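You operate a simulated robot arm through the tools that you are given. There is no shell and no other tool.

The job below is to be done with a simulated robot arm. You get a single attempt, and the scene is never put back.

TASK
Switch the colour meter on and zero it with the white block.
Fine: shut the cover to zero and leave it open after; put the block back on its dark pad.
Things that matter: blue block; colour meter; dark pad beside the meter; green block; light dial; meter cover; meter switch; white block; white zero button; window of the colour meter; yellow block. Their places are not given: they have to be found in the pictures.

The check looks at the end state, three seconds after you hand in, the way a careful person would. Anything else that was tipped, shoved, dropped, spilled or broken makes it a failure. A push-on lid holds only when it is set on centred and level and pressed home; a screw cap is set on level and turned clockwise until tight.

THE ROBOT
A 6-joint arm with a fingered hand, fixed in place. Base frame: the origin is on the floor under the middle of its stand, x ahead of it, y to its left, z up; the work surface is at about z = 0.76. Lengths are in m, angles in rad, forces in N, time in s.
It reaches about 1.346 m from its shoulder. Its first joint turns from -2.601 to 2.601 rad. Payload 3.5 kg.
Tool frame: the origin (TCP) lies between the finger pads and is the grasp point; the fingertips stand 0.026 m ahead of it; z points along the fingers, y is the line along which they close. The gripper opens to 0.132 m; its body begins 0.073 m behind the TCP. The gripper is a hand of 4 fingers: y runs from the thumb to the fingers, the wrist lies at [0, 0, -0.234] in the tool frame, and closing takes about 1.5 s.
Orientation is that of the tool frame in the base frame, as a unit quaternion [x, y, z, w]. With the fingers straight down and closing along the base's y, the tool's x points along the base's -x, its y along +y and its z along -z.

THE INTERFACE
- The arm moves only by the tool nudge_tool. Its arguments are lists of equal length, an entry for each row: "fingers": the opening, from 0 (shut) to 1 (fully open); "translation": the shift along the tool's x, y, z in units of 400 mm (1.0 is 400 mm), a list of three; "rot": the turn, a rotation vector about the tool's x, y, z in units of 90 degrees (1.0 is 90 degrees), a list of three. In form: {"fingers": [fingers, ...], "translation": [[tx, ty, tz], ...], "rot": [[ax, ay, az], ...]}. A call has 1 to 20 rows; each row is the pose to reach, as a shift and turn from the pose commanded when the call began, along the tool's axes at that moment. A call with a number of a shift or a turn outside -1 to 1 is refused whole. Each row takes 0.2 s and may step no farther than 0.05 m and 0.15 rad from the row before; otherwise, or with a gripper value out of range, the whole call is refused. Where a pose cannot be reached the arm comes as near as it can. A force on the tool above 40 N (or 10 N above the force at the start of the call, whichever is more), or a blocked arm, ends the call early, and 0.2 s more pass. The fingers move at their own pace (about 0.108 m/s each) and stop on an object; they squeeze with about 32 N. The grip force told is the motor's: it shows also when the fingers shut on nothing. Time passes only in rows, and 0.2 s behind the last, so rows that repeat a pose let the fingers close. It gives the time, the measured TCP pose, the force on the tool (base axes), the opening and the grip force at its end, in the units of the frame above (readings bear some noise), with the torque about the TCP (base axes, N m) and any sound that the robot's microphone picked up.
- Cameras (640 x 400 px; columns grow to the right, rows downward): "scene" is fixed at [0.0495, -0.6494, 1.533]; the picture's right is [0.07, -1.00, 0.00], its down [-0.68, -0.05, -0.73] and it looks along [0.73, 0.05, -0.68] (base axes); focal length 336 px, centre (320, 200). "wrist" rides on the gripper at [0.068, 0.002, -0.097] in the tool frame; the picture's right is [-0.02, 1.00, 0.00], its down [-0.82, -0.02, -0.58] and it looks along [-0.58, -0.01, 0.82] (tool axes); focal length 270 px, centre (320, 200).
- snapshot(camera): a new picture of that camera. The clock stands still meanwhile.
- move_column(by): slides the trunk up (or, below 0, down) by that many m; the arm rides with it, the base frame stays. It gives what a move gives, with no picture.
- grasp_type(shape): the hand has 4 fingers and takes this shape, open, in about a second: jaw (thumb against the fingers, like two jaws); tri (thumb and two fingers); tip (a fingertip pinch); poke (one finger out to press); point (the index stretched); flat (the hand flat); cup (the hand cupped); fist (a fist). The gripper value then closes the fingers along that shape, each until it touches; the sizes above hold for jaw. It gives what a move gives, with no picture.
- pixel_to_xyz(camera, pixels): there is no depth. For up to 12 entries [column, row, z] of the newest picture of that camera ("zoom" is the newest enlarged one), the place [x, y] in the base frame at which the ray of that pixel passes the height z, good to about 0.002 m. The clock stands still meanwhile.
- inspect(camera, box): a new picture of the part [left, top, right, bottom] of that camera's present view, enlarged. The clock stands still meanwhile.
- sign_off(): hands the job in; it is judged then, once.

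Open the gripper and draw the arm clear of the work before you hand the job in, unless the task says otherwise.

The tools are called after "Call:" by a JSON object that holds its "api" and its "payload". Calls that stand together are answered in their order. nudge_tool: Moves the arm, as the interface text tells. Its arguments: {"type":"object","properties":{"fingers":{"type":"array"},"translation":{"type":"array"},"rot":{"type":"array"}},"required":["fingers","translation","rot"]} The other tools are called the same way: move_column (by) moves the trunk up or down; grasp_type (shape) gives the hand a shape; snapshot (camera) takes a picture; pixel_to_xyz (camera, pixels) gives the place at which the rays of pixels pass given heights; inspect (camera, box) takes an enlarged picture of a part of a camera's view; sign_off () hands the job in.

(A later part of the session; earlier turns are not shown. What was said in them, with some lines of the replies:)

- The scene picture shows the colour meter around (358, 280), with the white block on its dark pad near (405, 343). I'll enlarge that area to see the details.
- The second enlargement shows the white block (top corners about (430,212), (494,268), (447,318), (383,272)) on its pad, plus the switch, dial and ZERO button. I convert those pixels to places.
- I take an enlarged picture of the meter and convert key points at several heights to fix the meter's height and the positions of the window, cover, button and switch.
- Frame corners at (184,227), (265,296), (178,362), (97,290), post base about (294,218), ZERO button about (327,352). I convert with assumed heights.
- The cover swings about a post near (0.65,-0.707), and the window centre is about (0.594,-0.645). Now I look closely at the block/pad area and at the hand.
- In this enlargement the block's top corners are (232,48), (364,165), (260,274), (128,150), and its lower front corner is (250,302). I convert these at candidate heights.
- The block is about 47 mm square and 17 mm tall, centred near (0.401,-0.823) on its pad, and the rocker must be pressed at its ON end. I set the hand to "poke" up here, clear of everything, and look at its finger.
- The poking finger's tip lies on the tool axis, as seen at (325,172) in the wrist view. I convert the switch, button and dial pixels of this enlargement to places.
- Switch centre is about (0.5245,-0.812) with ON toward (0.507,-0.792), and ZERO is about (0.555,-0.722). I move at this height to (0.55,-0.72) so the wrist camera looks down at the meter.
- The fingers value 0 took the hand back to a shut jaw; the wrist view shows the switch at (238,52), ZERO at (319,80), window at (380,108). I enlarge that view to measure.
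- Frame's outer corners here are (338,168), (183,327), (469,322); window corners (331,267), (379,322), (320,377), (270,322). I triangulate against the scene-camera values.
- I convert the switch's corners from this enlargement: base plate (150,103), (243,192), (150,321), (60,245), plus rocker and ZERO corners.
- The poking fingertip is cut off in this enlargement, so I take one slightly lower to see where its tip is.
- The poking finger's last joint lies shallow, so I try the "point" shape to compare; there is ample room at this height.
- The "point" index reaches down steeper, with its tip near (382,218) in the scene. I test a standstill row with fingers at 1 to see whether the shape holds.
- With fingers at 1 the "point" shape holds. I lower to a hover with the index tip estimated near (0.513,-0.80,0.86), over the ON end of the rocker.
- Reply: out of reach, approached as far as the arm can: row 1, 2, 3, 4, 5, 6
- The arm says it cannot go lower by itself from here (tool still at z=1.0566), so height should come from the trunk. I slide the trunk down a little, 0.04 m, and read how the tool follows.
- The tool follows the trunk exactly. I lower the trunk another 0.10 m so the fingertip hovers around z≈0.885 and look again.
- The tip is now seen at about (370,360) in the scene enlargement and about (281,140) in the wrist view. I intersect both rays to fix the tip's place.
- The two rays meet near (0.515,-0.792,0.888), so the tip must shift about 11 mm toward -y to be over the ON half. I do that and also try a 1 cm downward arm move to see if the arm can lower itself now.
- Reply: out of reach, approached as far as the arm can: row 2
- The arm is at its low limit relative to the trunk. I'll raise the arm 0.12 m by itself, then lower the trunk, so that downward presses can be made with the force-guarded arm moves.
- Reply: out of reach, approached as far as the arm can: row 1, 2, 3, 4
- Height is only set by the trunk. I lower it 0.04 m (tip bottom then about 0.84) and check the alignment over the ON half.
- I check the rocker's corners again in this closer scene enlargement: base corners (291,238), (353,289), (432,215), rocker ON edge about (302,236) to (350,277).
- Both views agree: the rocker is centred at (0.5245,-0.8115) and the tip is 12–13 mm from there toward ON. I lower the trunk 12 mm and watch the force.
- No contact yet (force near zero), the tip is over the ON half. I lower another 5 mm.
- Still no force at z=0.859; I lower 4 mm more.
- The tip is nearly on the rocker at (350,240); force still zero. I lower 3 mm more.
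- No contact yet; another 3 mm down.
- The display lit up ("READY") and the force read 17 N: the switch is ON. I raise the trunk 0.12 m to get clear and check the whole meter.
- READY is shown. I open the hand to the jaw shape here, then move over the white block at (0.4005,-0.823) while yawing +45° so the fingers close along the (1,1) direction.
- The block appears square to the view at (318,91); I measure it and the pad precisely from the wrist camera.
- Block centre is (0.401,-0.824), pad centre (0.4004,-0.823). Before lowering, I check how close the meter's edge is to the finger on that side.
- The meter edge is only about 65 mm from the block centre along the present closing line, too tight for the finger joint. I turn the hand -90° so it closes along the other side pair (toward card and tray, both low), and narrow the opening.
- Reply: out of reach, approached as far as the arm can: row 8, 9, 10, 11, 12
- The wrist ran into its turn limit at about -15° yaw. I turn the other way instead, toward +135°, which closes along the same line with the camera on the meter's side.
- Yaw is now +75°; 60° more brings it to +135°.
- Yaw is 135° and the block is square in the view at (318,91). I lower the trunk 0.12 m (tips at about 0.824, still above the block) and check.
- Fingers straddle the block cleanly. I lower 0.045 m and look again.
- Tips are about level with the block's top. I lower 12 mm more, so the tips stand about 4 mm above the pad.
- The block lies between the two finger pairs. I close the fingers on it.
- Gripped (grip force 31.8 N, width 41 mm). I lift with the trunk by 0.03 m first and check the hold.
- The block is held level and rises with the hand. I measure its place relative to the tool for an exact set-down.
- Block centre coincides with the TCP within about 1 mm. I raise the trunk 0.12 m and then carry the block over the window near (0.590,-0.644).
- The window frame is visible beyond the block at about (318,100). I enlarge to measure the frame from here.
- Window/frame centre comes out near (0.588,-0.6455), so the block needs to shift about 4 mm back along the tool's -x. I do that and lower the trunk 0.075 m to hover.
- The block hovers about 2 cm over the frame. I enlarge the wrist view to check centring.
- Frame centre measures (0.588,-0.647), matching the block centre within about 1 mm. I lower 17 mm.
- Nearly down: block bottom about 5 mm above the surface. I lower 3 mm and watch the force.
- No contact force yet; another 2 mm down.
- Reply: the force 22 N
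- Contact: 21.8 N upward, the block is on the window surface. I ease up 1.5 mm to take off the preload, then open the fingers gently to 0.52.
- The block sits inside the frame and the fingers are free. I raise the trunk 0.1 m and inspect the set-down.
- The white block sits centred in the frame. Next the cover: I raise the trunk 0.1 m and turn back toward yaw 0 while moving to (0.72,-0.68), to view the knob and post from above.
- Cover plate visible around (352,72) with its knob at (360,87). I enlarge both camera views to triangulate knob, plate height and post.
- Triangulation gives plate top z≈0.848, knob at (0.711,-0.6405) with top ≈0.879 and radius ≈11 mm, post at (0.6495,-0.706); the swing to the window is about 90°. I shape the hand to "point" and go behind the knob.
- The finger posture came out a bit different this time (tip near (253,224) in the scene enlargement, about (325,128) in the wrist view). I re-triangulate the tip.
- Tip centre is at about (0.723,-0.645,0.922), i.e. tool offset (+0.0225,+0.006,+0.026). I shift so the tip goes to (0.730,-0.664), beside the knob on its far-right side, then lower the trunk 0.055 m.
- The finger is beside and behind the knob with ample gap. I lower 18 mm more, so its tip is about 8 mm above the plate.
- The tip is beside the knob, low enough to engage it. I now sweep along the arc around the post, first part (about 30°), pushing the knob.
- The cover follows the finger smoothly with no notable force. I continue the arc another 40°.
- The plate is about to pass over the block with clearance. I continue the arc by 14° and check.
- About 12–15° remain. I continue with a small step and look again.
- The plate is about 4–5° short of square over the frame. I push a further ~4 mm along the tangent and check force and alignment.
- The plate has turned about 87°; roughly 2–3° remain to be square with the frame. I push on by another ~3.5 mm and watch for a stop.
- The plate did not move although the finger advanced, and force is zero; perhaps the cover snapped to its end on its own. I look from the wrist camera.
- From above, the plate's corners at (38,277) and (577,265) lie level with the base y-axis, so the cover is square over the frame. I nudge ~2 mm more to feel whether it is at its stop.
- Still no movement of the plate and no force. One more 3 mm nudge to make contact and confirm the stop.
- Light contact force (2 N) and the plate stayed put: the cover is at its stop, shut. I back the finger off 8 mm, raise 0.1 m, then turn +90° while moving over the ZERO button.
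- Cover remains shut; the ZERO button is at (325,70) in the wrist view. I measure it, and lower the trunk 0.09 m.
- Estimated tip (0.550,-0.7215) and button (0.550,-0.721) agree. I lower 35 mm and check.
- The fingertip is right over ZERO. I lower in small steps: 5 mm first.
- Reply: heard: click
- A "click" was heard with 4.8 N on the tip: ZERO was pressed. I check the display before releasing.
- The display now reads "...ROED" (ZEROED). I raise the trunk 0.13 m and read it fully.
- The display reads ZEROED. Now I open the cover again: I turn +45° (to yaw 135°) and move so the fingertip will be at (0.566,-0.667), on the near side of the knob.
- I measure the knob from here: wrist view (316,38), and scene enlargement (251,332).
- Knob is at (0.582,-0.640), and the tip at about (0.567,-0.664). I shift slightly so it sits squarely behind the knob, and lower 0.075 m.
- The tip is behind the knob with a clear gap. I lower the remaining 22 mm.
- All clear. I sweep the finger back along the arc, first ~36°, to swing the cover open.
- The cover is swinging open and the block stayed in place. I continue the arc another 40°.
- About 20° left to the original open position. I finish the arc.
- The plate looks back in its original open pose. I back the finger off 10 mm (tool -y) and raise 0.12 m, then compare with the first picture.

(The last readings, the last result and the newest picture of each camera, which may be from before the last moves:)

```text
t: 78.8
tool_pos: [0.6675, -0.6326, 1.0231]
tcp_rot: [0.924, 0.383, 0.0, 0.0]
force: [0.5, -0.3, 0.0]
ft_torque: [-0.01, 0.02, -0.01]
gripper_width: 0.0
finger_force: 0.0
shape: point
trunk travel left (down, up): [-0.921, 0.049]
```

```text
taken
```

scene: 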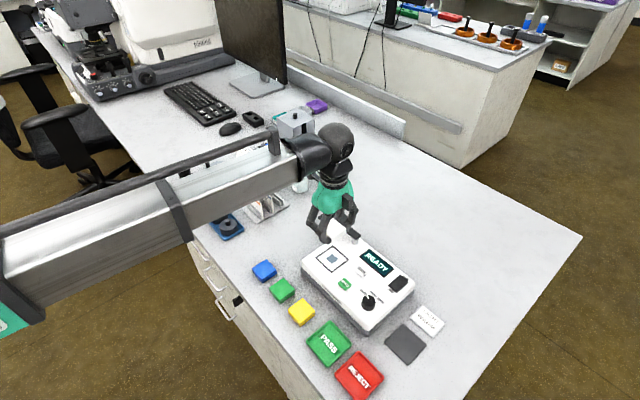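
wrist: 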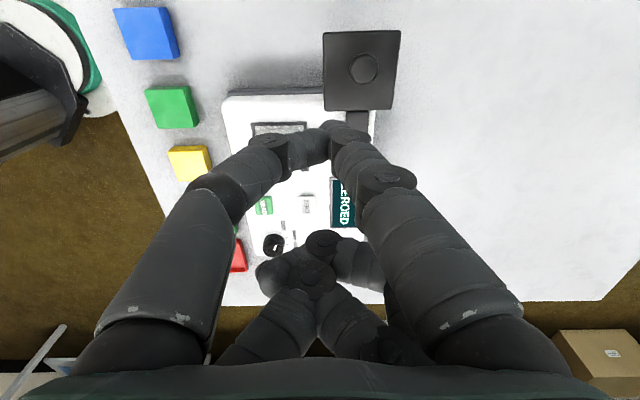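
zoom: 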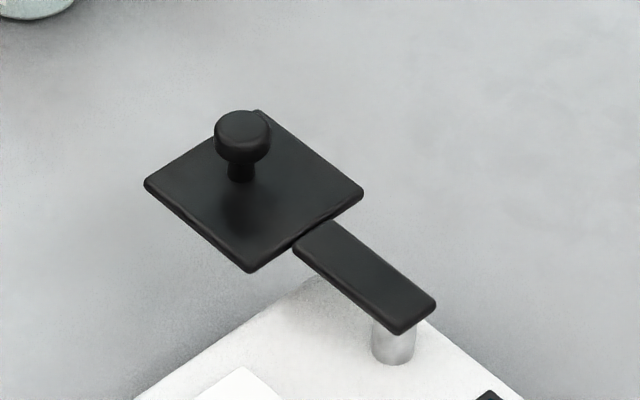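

The cover is back exactly in its original open pose. Now the block: I set the jaw shape, move over the window and narrow the opening.

Call:
{"api": "grasp_type", "payload": {"shape": "jaw"}}

Call:
{"api": "nudge_tool", "payload": {"fingers": [0.8, 0.65, 0.52, 0.52, 0.52, 0.52], "translation": [[-0.041, -0.0288, 0], [-0.082, -0.0575, 0], [-0.123, -0.086, 0], [-0.1645, -0.115, 0], [-0.1645, -0.115, 0], [-0.1645, -0.115, 0]], "rot": [[0, 0, 0], [0, 0, 0], [0, 0, 0], [0, 0, 0], [0, 0, 0], [0, 0, 0]]}}

Call:
{"api": "move_column", "payload": {"by": -0.075}}

Call:
{"api": "snapshot", "payload": {"camera": "wrist"}}

Call:
{"api": "inspect", "payload": {"camera": "wrist", "box": [256, 50, 384, 160]}}

```text
t: 79.7
tool_pos: [0.6673, -0.632, 1.0234]
tcp_rot: [0.924, 0.383, 0.0, 0.001]
force: [-0.4, -0.2, 0.1]
ft_torque: [0.01, -0.01, -0.02]
gripper_width: 0.1316
finger_force: 0.1
shape: jaw
trunk travel left (down, up): [-0.921, 0.049]
```

```text
t: 81.1
tool_pos: [0.5894, -0.6451, 1.0224]
tcp_rot: [0.924, 0.383, 0.0, 0.0]
force: [0.4, 0.3, -0.2]
ft_torque: [-0.02, -0.02, 0.0]
gripper_width: 0.0692
finger_force: 0.2
shape: jaw
trunk travel left (down, up): [-0.921, 0.049]
```

```text
t: 82.2
tool_pos: [0.5907, -0.6455, 0.9476]
tcp_rot: [0.924, 0.382, 0.0, 0.0]
force: [0.2, -0.2, -1.0]
ft_torque: [0.02, 0.02, 0.01]
gripper_width: 0.0694
finger_force: 0.2
shape: jaw
trunk travel left (down, up): [-0.846, 0.124]
```

```text
taken
```

wrist: 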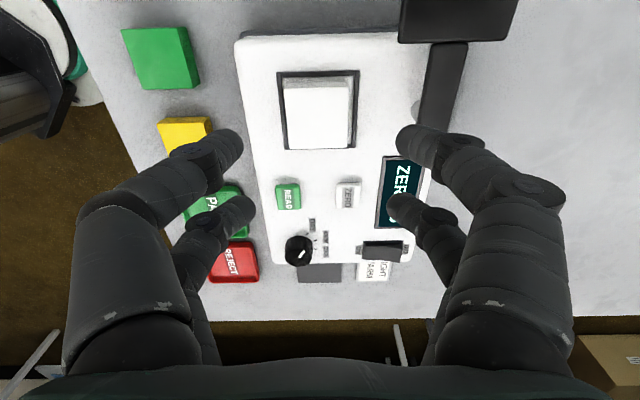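

```text
3.64 times, centred on (320, 105) of wrist
```

zoom: 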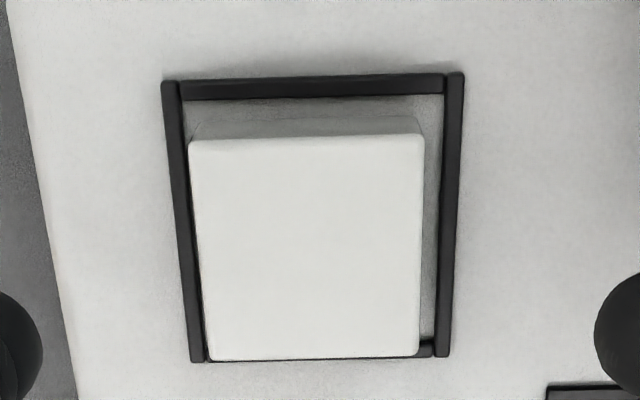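

Call:
{"api": "pixel_to_xyz", "payload": {"camera": "zoom", "pixels": [[189, 141, 0.833], [424, 137, 0.833], [418, 354, 0.833], [209, 359, 0.833], [189, 141, 0.83], [424, 137, 0.83], [418, 354, 0.83], [209, 359, 0.83]]}}

```text
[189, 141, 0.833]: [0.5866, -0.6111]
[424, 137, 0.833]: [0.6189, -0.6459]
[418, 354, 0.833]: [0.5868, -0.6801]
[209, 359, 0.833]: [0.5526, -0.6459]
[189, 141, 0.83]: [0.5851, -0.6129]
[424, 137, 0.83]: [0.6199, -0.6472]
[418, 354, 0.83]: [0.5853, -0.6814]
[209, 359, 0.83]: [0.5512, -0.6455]
```

Block centre is (0.586,-0.646). I shift ~2.5 mm onto it and lower the trunk 0.08 m, then check.

Call:
{"api": "nudge_tool", "payload": {"fingers": [0.53, 0.53], "translation": [[-0.0048, -0.004, 0], [-0.0048, -0.004, 0]], "rot": [[0, 0, 0], [0, 0, 0]]}}

Call:
{"api": "move_column", "payload": {"by": -0.08}}

Call:
{"api": "snapshot", "payload": {"camera": "wrist"}}

Call:
{"api": "inspect", "payload": {"camera": "scene", "box": [296, 210, 392, 270]}}

```text
t: 82.8
tool_pos: [0.5863, -0.6446, 0.9465]
tcp_rot: [0.924, 0.382, 0.0, 0.0]
force: [0.4, 0.8, 0.0]
ft_torque: [-0.02, 0.0, 0.0]
gripper_width: 0.0695
finger_force: 0.0
shape: jaw
trunk travel left (down, up): [-0.846, 0.124]
```

```text
t: 84.0
tool_pos: [0.5878, -0.6441, 0.8665]
tcp_rot: [0.924, 0.382, 0.001, 0.0]
force: [1.0, 0.2, -0.1]
ft_torque: [-0.03, -0.04, 0.03]
gripper_width: 0.0697
finger_force: 0.1
shape: jaw
trunk travel left (down, up): [-0.766, 0.204]
```

```text
taken
```

wrist: 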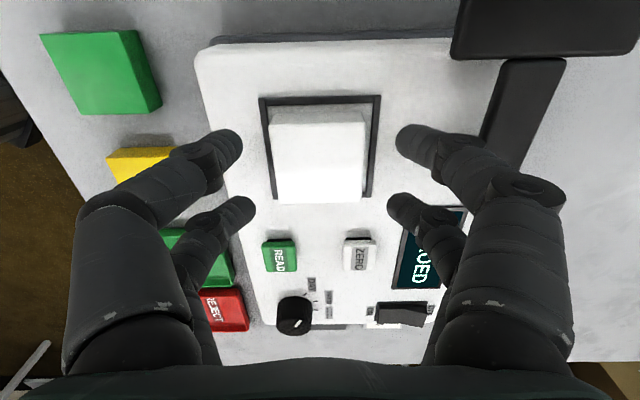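

```text
6.67 times, centred on (344, 240) of scene
```

zoom: 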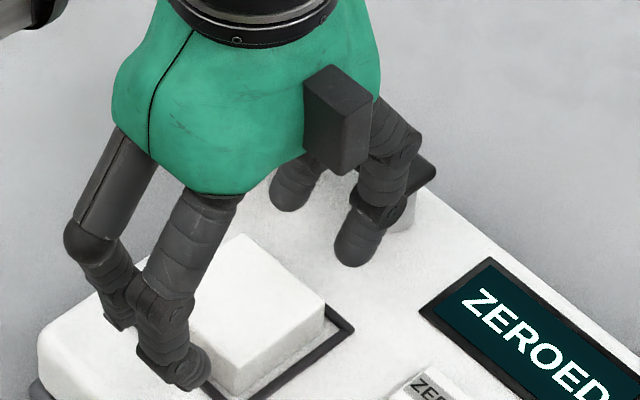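

The fingers straddle the block well. I lower the remaining 19 mm to just above the earlier release height.

Call:
{"api": "move_column", "payload": {"by": -0.019}}

Call:
{"api": "snapshot", "payload": {"camera": "wrist"}}

```text
t: 84.6
tool_pos: [0.5866, -0.6453, 0.8486]
tcp_rot: [0.924, 0.383, 0.0, 0.0]
force: [-0.3, 0.1, 0.2]
ft_torque: [0.02, -0.01, 0.0]
gripper_width: 0.0698
finger_force: 0.0
shape: jaw
trunk travel left (down, up): [-0.747, 0.223]
```

```text
taken
```

wrist: 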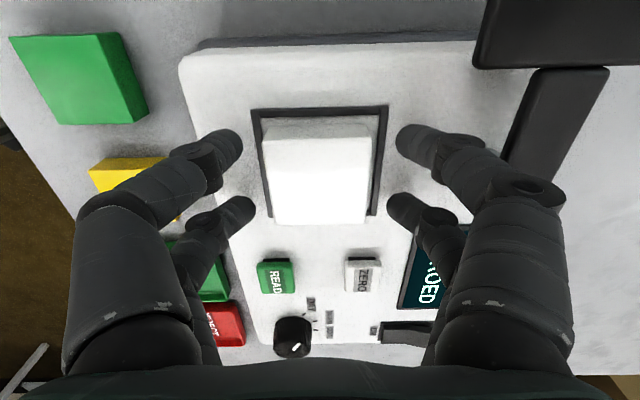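

I close the fingers on the block.

Call:
{"api": "nudge_tool", "payload": {"fingers": [0.47, 0.42, 0.37, 0.32, 0.25, 0.2, 0.2, 0.2], "translation": [[0, 0, 0], [0, 0, 0], [0, 0, 0], [0, 0, 0], [0, 0, 0], [0, 0, 0], [0, 0, 0], [0, 0, 0]], "rot": [[0, 0, 0], [0, 0, 0], [0, 0, 0], [0, 0, 0], [0, 0, 0], [0, 0, 0], [0, 0, 0], [0, 0, 0]]}}

Call:
{"api": "move_column", "payload": {"by": 0.03}}

Call:
{"api": "inspect", "payload": {"camera": "wrist", "box": [240, 110, 400, 240]}}

Call:
{"api": "inspect", "payload": {"camera": "scene", "box": [296, 210, 392, 270]}}

```text
t: 86.4
tool_pos: [0.5875, -0.6465, 0.8482]
tcp_rot: [0.924, 0.383, 0.001, -0.001]
force: [0.1, -0.2, 0.9]
ft_torque: [-0.03, -0.02, 0.0]
gripper_width: 0.0408
finger_force: 32.2
shape: jaw
trunk travel left (down, up): [-0.747, 0.223]
```

```text
t: 87.2
tool_pos: [0.5865, -0.6448, 0.8792]
tcp_rot: [0.924, 0.383, 0.0, 0.0]
force: [-0.3, 0.0, -1.8]
ft_torque: [0.01, 0.0, -0.02]
gripper_width: 0.0407
finger_force: 32.2
shape: jaw
trunk travel left (down, up): [-0.777, 0.193]
```

```text
3.08 times, centred on (320, 175) of wrist
```

zoom: 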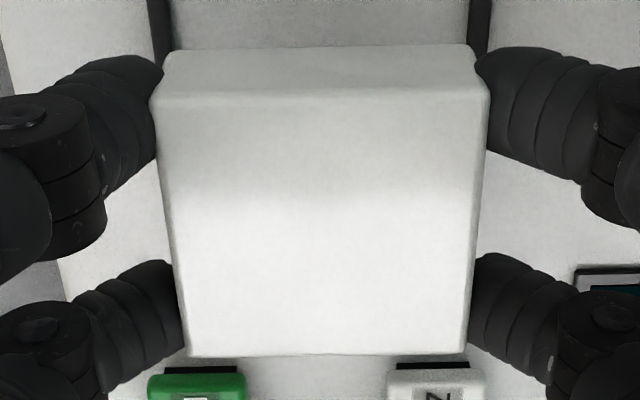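

```text
6.67 times, centred on (344, 240) of scene
```

zoom: 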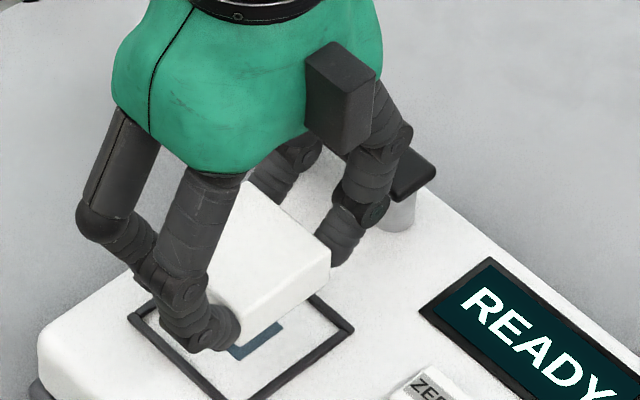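

The block is lifted level. The display went from ZEROED back to READY as the sample left the window. I measure the block's position in the grip for the return.

Call:
{"api": "inspect", "payload": {"camera": "wrist", "box": [240, 110, 400, 240]}}

Call:
{"api": "pixel_to_xyz", "payload": {"camera": "zoom", "pixels": [[152, 95, 0.866], [489, 92, 0.866], [467, 354, 0.866], [188, 356, 0.866]]}}

Call:
{"api": "inspect", "payload": {"camera": "scene", "box": [320, 230, 416, 290]}}

```text
3.08 times, centred on (320, 175) of wrist
```

zoom: 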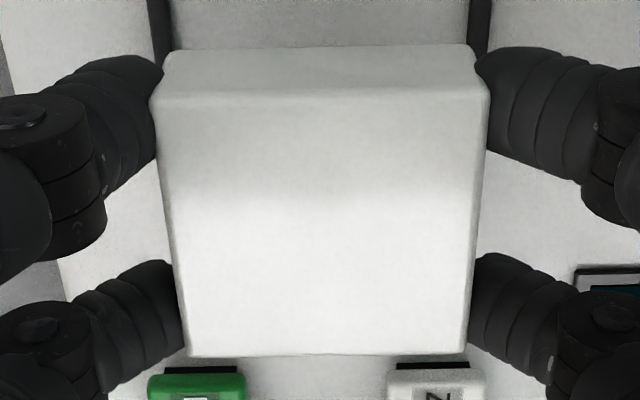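

```text
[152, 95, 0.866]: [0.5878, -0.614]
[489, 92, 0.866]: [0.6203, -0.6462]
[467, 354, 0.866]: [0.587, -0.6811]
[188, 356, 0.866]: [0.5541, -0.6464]
```

```text
6.67 times, centred on (368, 260) of scene
```

zoom: 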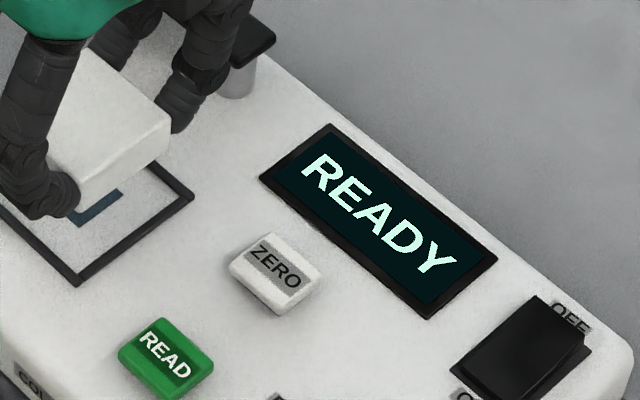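

Block centre coincides with the TCP within ~1.5 mm. I raise 0.065 m and carry it back over the dark pad at (0.4005,-0.823).

Call:
{"api": "move_column", "payload": {"by": 0.065}}

Call:
{"api": "nudge_tool", "payload": {"fingers": [0.2, 0.2, 0.2, 0.2, 0.2, 0.2, 0.2, 0.2], "translation": [[-0.08, -0.002, 0], [-0.17, -0.004, 0], [-0.26, -0.006, 0], [-0.35, -0.008, 0], [-0.44, -0.01, 0], [-0.53, -0.012, 0], [-0.6, -0.013, 0], [-0.6438, -0.0138, 0]], "rot": [[0, 0, 0], [0, 0, 0], [0, 0, 0], [0, 0, 0], [0, 0, 0], [0, 0, 0], [0, 0, 0], [0, 0, 0]]}}

Call:
{"api": "move_column", "payload": {"by": -0.08}}

Call:
{"api": "snapshot", "payload": {"camera": "wrist"}}

Call:
{"api": "inspect", "payload": {"camera": "scene", "box": [340, 270, 468, 350]}}

```text
t: 88.2
tool_pos: [0.5876, -0.6455, 0.943]
tcp_rot: [0.924, 0.382, 0.0, -0.001]
force: [0.6, 0.3, -1.5]
ft_torque: [-0.01, 0.02, -0.01]
gripper_width: 0.0406
finger_force: 31.9
shape: jaw
trunk travel left (down, up): [-0.842, 0.128]
```

```text
t: 90.0
tool_pos: [0.4021, -0.8249, 0.9439]
tcp_rot: [0.924, 0.383, 0.0, 0.0]
force: [-0.1, -0.6, -1.5]
ft_torque: [-0.01, 0.0, 0.01]
gripper_width: 0.0402
finger_force: 32.2
shape: jaw
trunk travel left (down, up): [-0.842, 0.128]
```

```text
t: 91.2
tool_pos: [0.4022, -0.8244, 0.8631]
tcp_rot: [0.924, 0.383, 0.0, 0.0]
force: [0.5, 0.4, -2.0]
ft_torque: [0.0, -0.01, 0.03]
gripper_width: 0.0404
finger_force: 32.2
shape: jaw
trunk travel left (down, up): [-0.762, 0.208]
```

```text
taken
```

wrist: 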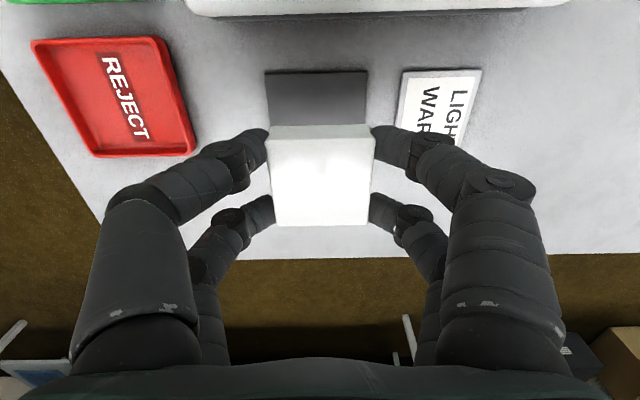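

```text
5.00 times, centred on (404, 310) of scene
```

zoom: 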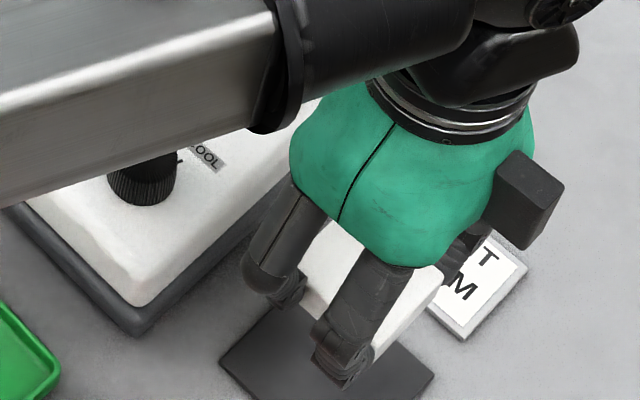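

The pad's meter-side edge is visible at (266,72)–(367,71). I measure it to refine the set-down.

Call:
{"api": "inspect", "payload": {"camera": "wrist", "box": [240, 50, 400, 150]}}

```text
4.00 times, centred on (320, 100) of wrist
```

zoom: 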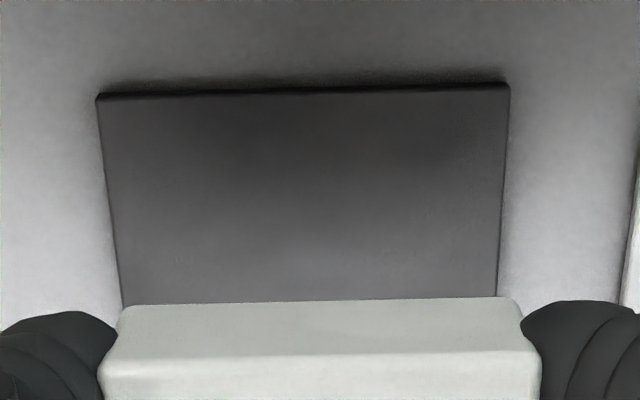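

Call:
{"api": "pixel_to_xyz", "payload": {"camera": "zoom", "pixels": [[97, 95, 0.763], [510, 84, 0.763], [118, 280, 0.763], [499, 280, 0.763], [100, 362, 0.85], [541, 350, 0.85]]}}

```text
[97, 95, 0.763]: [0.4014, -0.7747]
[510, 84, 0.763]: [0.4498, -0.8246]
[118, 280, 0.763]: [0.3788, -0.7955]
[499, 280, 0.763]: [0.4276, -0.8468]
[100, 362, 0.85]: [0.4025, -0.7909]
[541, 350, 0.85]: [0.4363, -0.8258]
```

Block needs about 2 mm toward tool -y to be centred on the pad. I correct and lower 0.064 m.

Call:
{"api": "nudge_tool", "payload": {"fingers": [0.2, 0.2], "translation": [[0, -0.005, 0], [0, -0.005, 0]], "rot": [[0, 0, 0], [0, 0, 0]]}}

Call:
{"api": "move_column", "payload": {"by": -0.064}}

Call:
{"api": "snapshot", "payload": {"camera": "wrist"}}

Call:
{"api": "inspect", "payload": {"camera": "scene", "box": [356, 300, 452, 360]}}

```text
t: 91.8
tool_pos: [0.4002, -0.8236, 0.864]
tcp_rot: [0.924, 0.383, 0.0, 0.001]
force: [0.0, -0.1, -1.2]
ft_torque: [0.01, 0.0, 0.02]
gripper_width: 0.0406
finger_force: 32.0
shape: jaw
trunk travel left (down, up): [-0.762, 0.208]
```

```text
t: 92.8
tool_pos: [0.4003, -0.8226, 0.8002]
tcp_rot: [0.924, 0.383, 0.0, -0.001]
force: [0.9, -0.7, -0.8]
ft_torque: [-0.01, 0.03, -0.01]
gripper_width: 0.0404
finger_force: 32.0
shape: jaw
trunk travel left (down, up): [-0.698, 0.272]
```

```text
taken
```

wrist: 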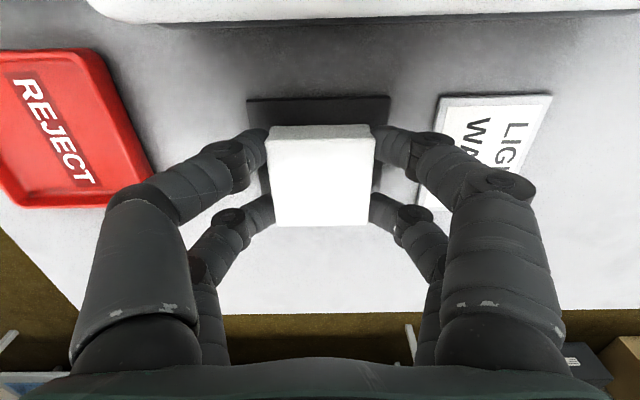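

```text
6.67 times, centred on (404, 330) of scene
```

zoom: 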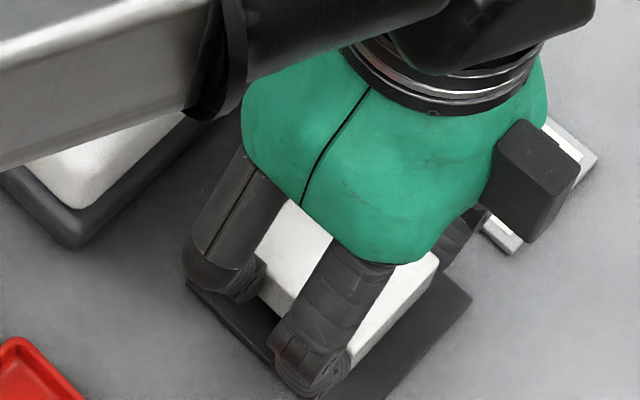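

Nearly there: block bottom about 6 mm above the pad. I lower 4 mm and watch the force.

Call:
{"api": "move_column", "payload": {"by": -0.004}}

```text
t: 93.3
tool_pos: [0.4013, -0.8225, 0.796]
tcp_rot: [0.924, 0.383, 0.0, 0.0]
force: [-1.2, -0.2, -1.0]
ft_torque: [0.04, 0.01, 0.01]
gripper_width: 0.0406
finger_force: 31.6
shape: jaw
trunk travel left (down, up): [-0.694, 0.276]
```

No contact yet; 2 mm more.

Call:
{"api": "move_column", "payload": {"by": -0.002}}

```text
t: 93.9
tool_pos: [0.4007, -0.8231, 0.7935]
tcp_rot: [0.924, 0.382, 0.0, -0.001]
force: [0.8, -1.1, 3.7]
ft_torque: [0.07, 0.02, 0.03]
gripper_width: 0.0409
finger_force: 32.3
shape: jaw
trunk travel left (down, up): [-0.692, 0.278]
```

Light contact (3.7 N) at the original height: the block is on the pad. I open the fingers gently.

Call:
{"api": "nudge_tool", "payload": {"fingers": [0.34, 0.38, 0.42, 0.46, 0.5, 0.54, 0.55, 0.55], "translation": [[0, 0, 0], [0, 0, 0], [0, 0, 0], [0, 0, 0], [0, 0, 0], [0, 0, 0], [0, 0, 0], [0, 0, 0]], "rot": [[0, 0, 0], [0, 0, 0], [0, 0, 0], [0, 0, 0], [0, 0, 0], [0, 0, 0], [0, 0, 0], [0, 0, 0]]}}

Call:
{"api": "snapshot", "payload": {"camera": "wrist"}}

```text
t: 95.7
tool_pos: [0.4003, -0.8225, 0.794]
tcp_rot: [0.924, 0.383, 0.0, 0.0]
force: [0.3, 0.8, -0.4]
ft_torque: [-0.02, 0.01, -0.02]
gripper_width: 0.0721
finger_force: 0.1
shape: jaw
trunk travel left (down, up): [-0.692, 0.278]
```

```text
taken
```

wrist: 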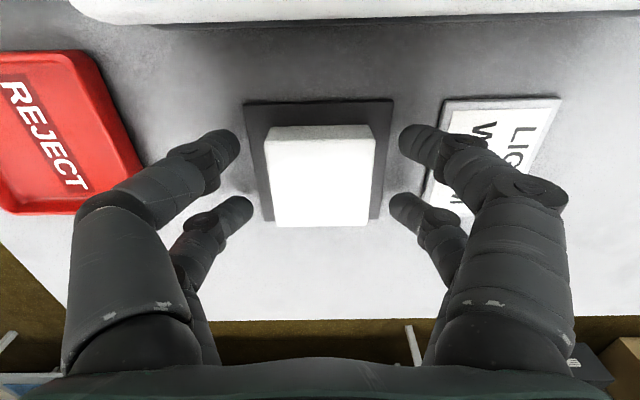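

The block is released on its pad. I raise the trunk 0.2 m and then check everything.

Call:
{"api": "move_column", "payload": {"by": 0.2}}

Call:
{"api": "snapshot", "payload": {"camera": "wrist"}}

Call:
{"api": "snapshot", "payload": {"camera": "scene"}}

Call:
{"api": "inspect", "payload": {"camera": "scene", "box": [376, 310, 456, 370]}}

```text
t: 97.8
tool_pos: [0.4002, -0.8233, 0.9929]
tcp_rot: [0.924, 0.383, -0.001, 0.0]
force: [0.7, -0.5, -0.1]
ft_torque: [-0.01, -0.01, 0.01]
gripper_width: 0.0718
finger_force: 0.1
shape: jaw
trunk travel left (down, up): [-0.892, 0.078]
```

```text
taken
```

wrist: 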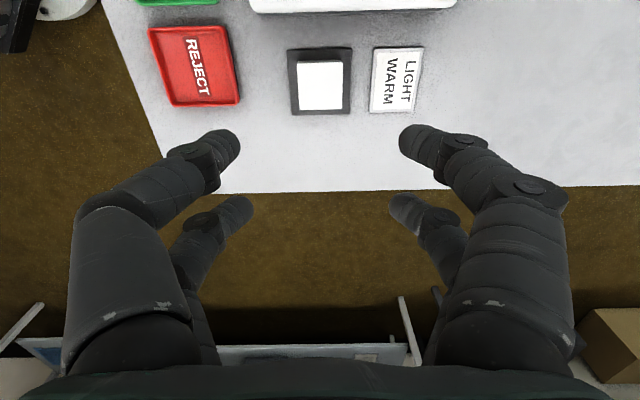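

```text
taken
```

scene: 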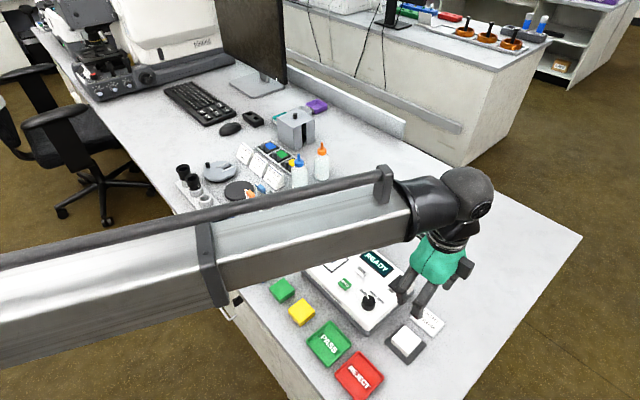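

```text
6.67 times, centred on (416, 340) of scene
```

zoom: 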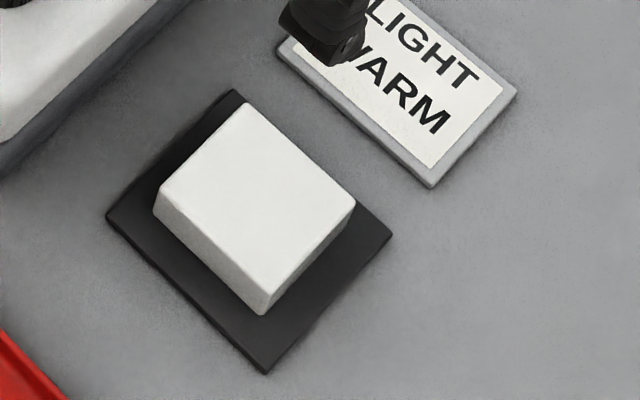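

The block is centred on its pad, the cover is open, and the meter is on. I raise the trunk and draw the arm away toward its starting place, opening the gripper fully.

Call:
{"api": "move_column", "payload": {"by": 0.065}}

Call:
{"api": "nudge_tool", "payload": {"fingers": [0.55, 0.55, 0.55, 0.6, 0.7, 0.8, 0.9, 1, 1, 1, 1], "translation": [[0.09, 0.0207, 0], [0.18, 0.0414, 0], [0.27, 0.062, 0], [0.36, 0.0827, 0], [0.45, 0.1034, 0], [0.54, 0.124, 0], [0.63, 0.1447, 0], [0.72, 0.1654, 0], [0.81, 0.186, 0], [0.9, 0.207, 0], [0.942, 0.2164, 0]], "rot": [[0, 0, 0], [0, 0, 0], [0, 0, 0], [0, 0, 0], [0, 0, 0], [0, 0, 0], [0, 0, 0], [0, 0, 0], [0, 0, 0], [0, 0, 0], [0, 0, 0]]}}

Call:
{"api": "snapshot", "payload": {"camera": "scene"}}

Call:
{"api": "inspect", "payload": {"camera": "scene", "box": [250, 190, 450, 315]}}

Call:
{"api": "inspect", "payload": {"camera": "scene", "box": [290, 270, 460, 376]}}

```text
t: 98.9
tool_pos: [0.4016, -0.8219, 1.0576]
tcp_rot: [0.924, 0.383, 0.0, 0.001]
force: [0.0, -0.4, 0.0]
ft_torque: [0.03, 0.04, 0.02]
gripper_width: 0.0716
finger_force: 0.2
shape: jaw
trunk travel left (down, up): [-0.957, 0.013]
```

```text
t: 101.3
tool_pos: [0.7285, -0.6165, 1.0577]
tcp_rot: [0.924, 0.382, 0.0, 0.0]
force: [-0.5, 1.3, 0.5]
ft_torque: [0.0, 0.04, 0.03]
gripper_width: 0.1319
finger_force: 0.1
shape: jaw
trunk travel left (down, up): [-0.957, 0.013]
```

```text
taken
```

scene: 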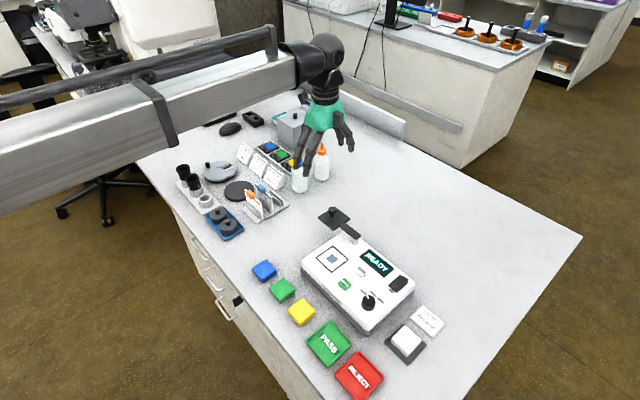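

```text
3.20 times, centred on (350, 252) of scene
```

zoom: 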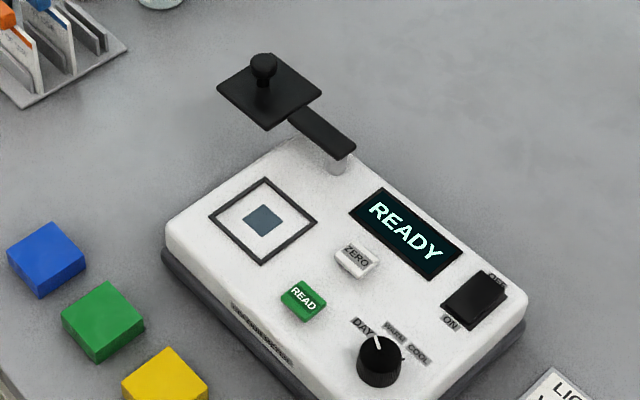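

```text
3.76 times, centred on (375, 323) of scene
```

zoom: 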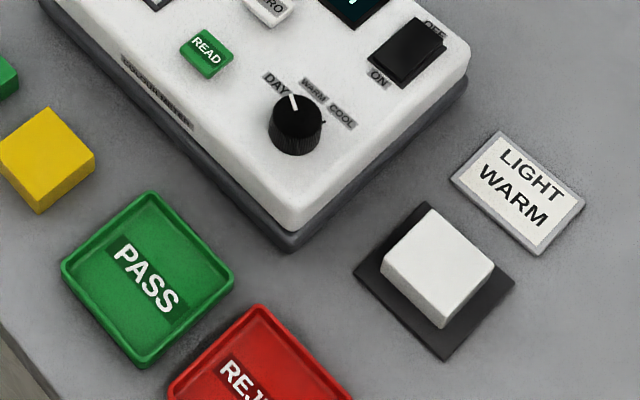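

The final pictures show the meter on (READY, after it displayed ZEROED). The cover is open at its original place, the white block is centred on its dark pad, and the other blocks, trays, card and light dial are as they were. The arm is clear and the gripper open, so I hand the job in.

Call:
{"api": "sign_off", "payload": {}}

```text
The job is handed in.
```

The colour meter is switched on and zeroed with the white block, and I've handed the job in.

- **Zeroing:** I set the white block on the window, shut the cover and pressed ZERO. The button clicked and the display read ZEROED. It went back to READY when I lifted the block off. I took that as normal, but nothing beyond the ZEROED reading shows that the zero was kept.
- **Cover:** it is open again, in the same place as at the start.
- **White block:** it is back on its dark pad, centred.
- **Everything else:** the coloured blocks, trays and card are where they were. The arm is clear of the work and the gripper is open.

The card beside the pad says "LIGHT WARM", but the light dial points to DAY. You didn't ask for a light change, so I left the dial alone and zeroed under DAY.
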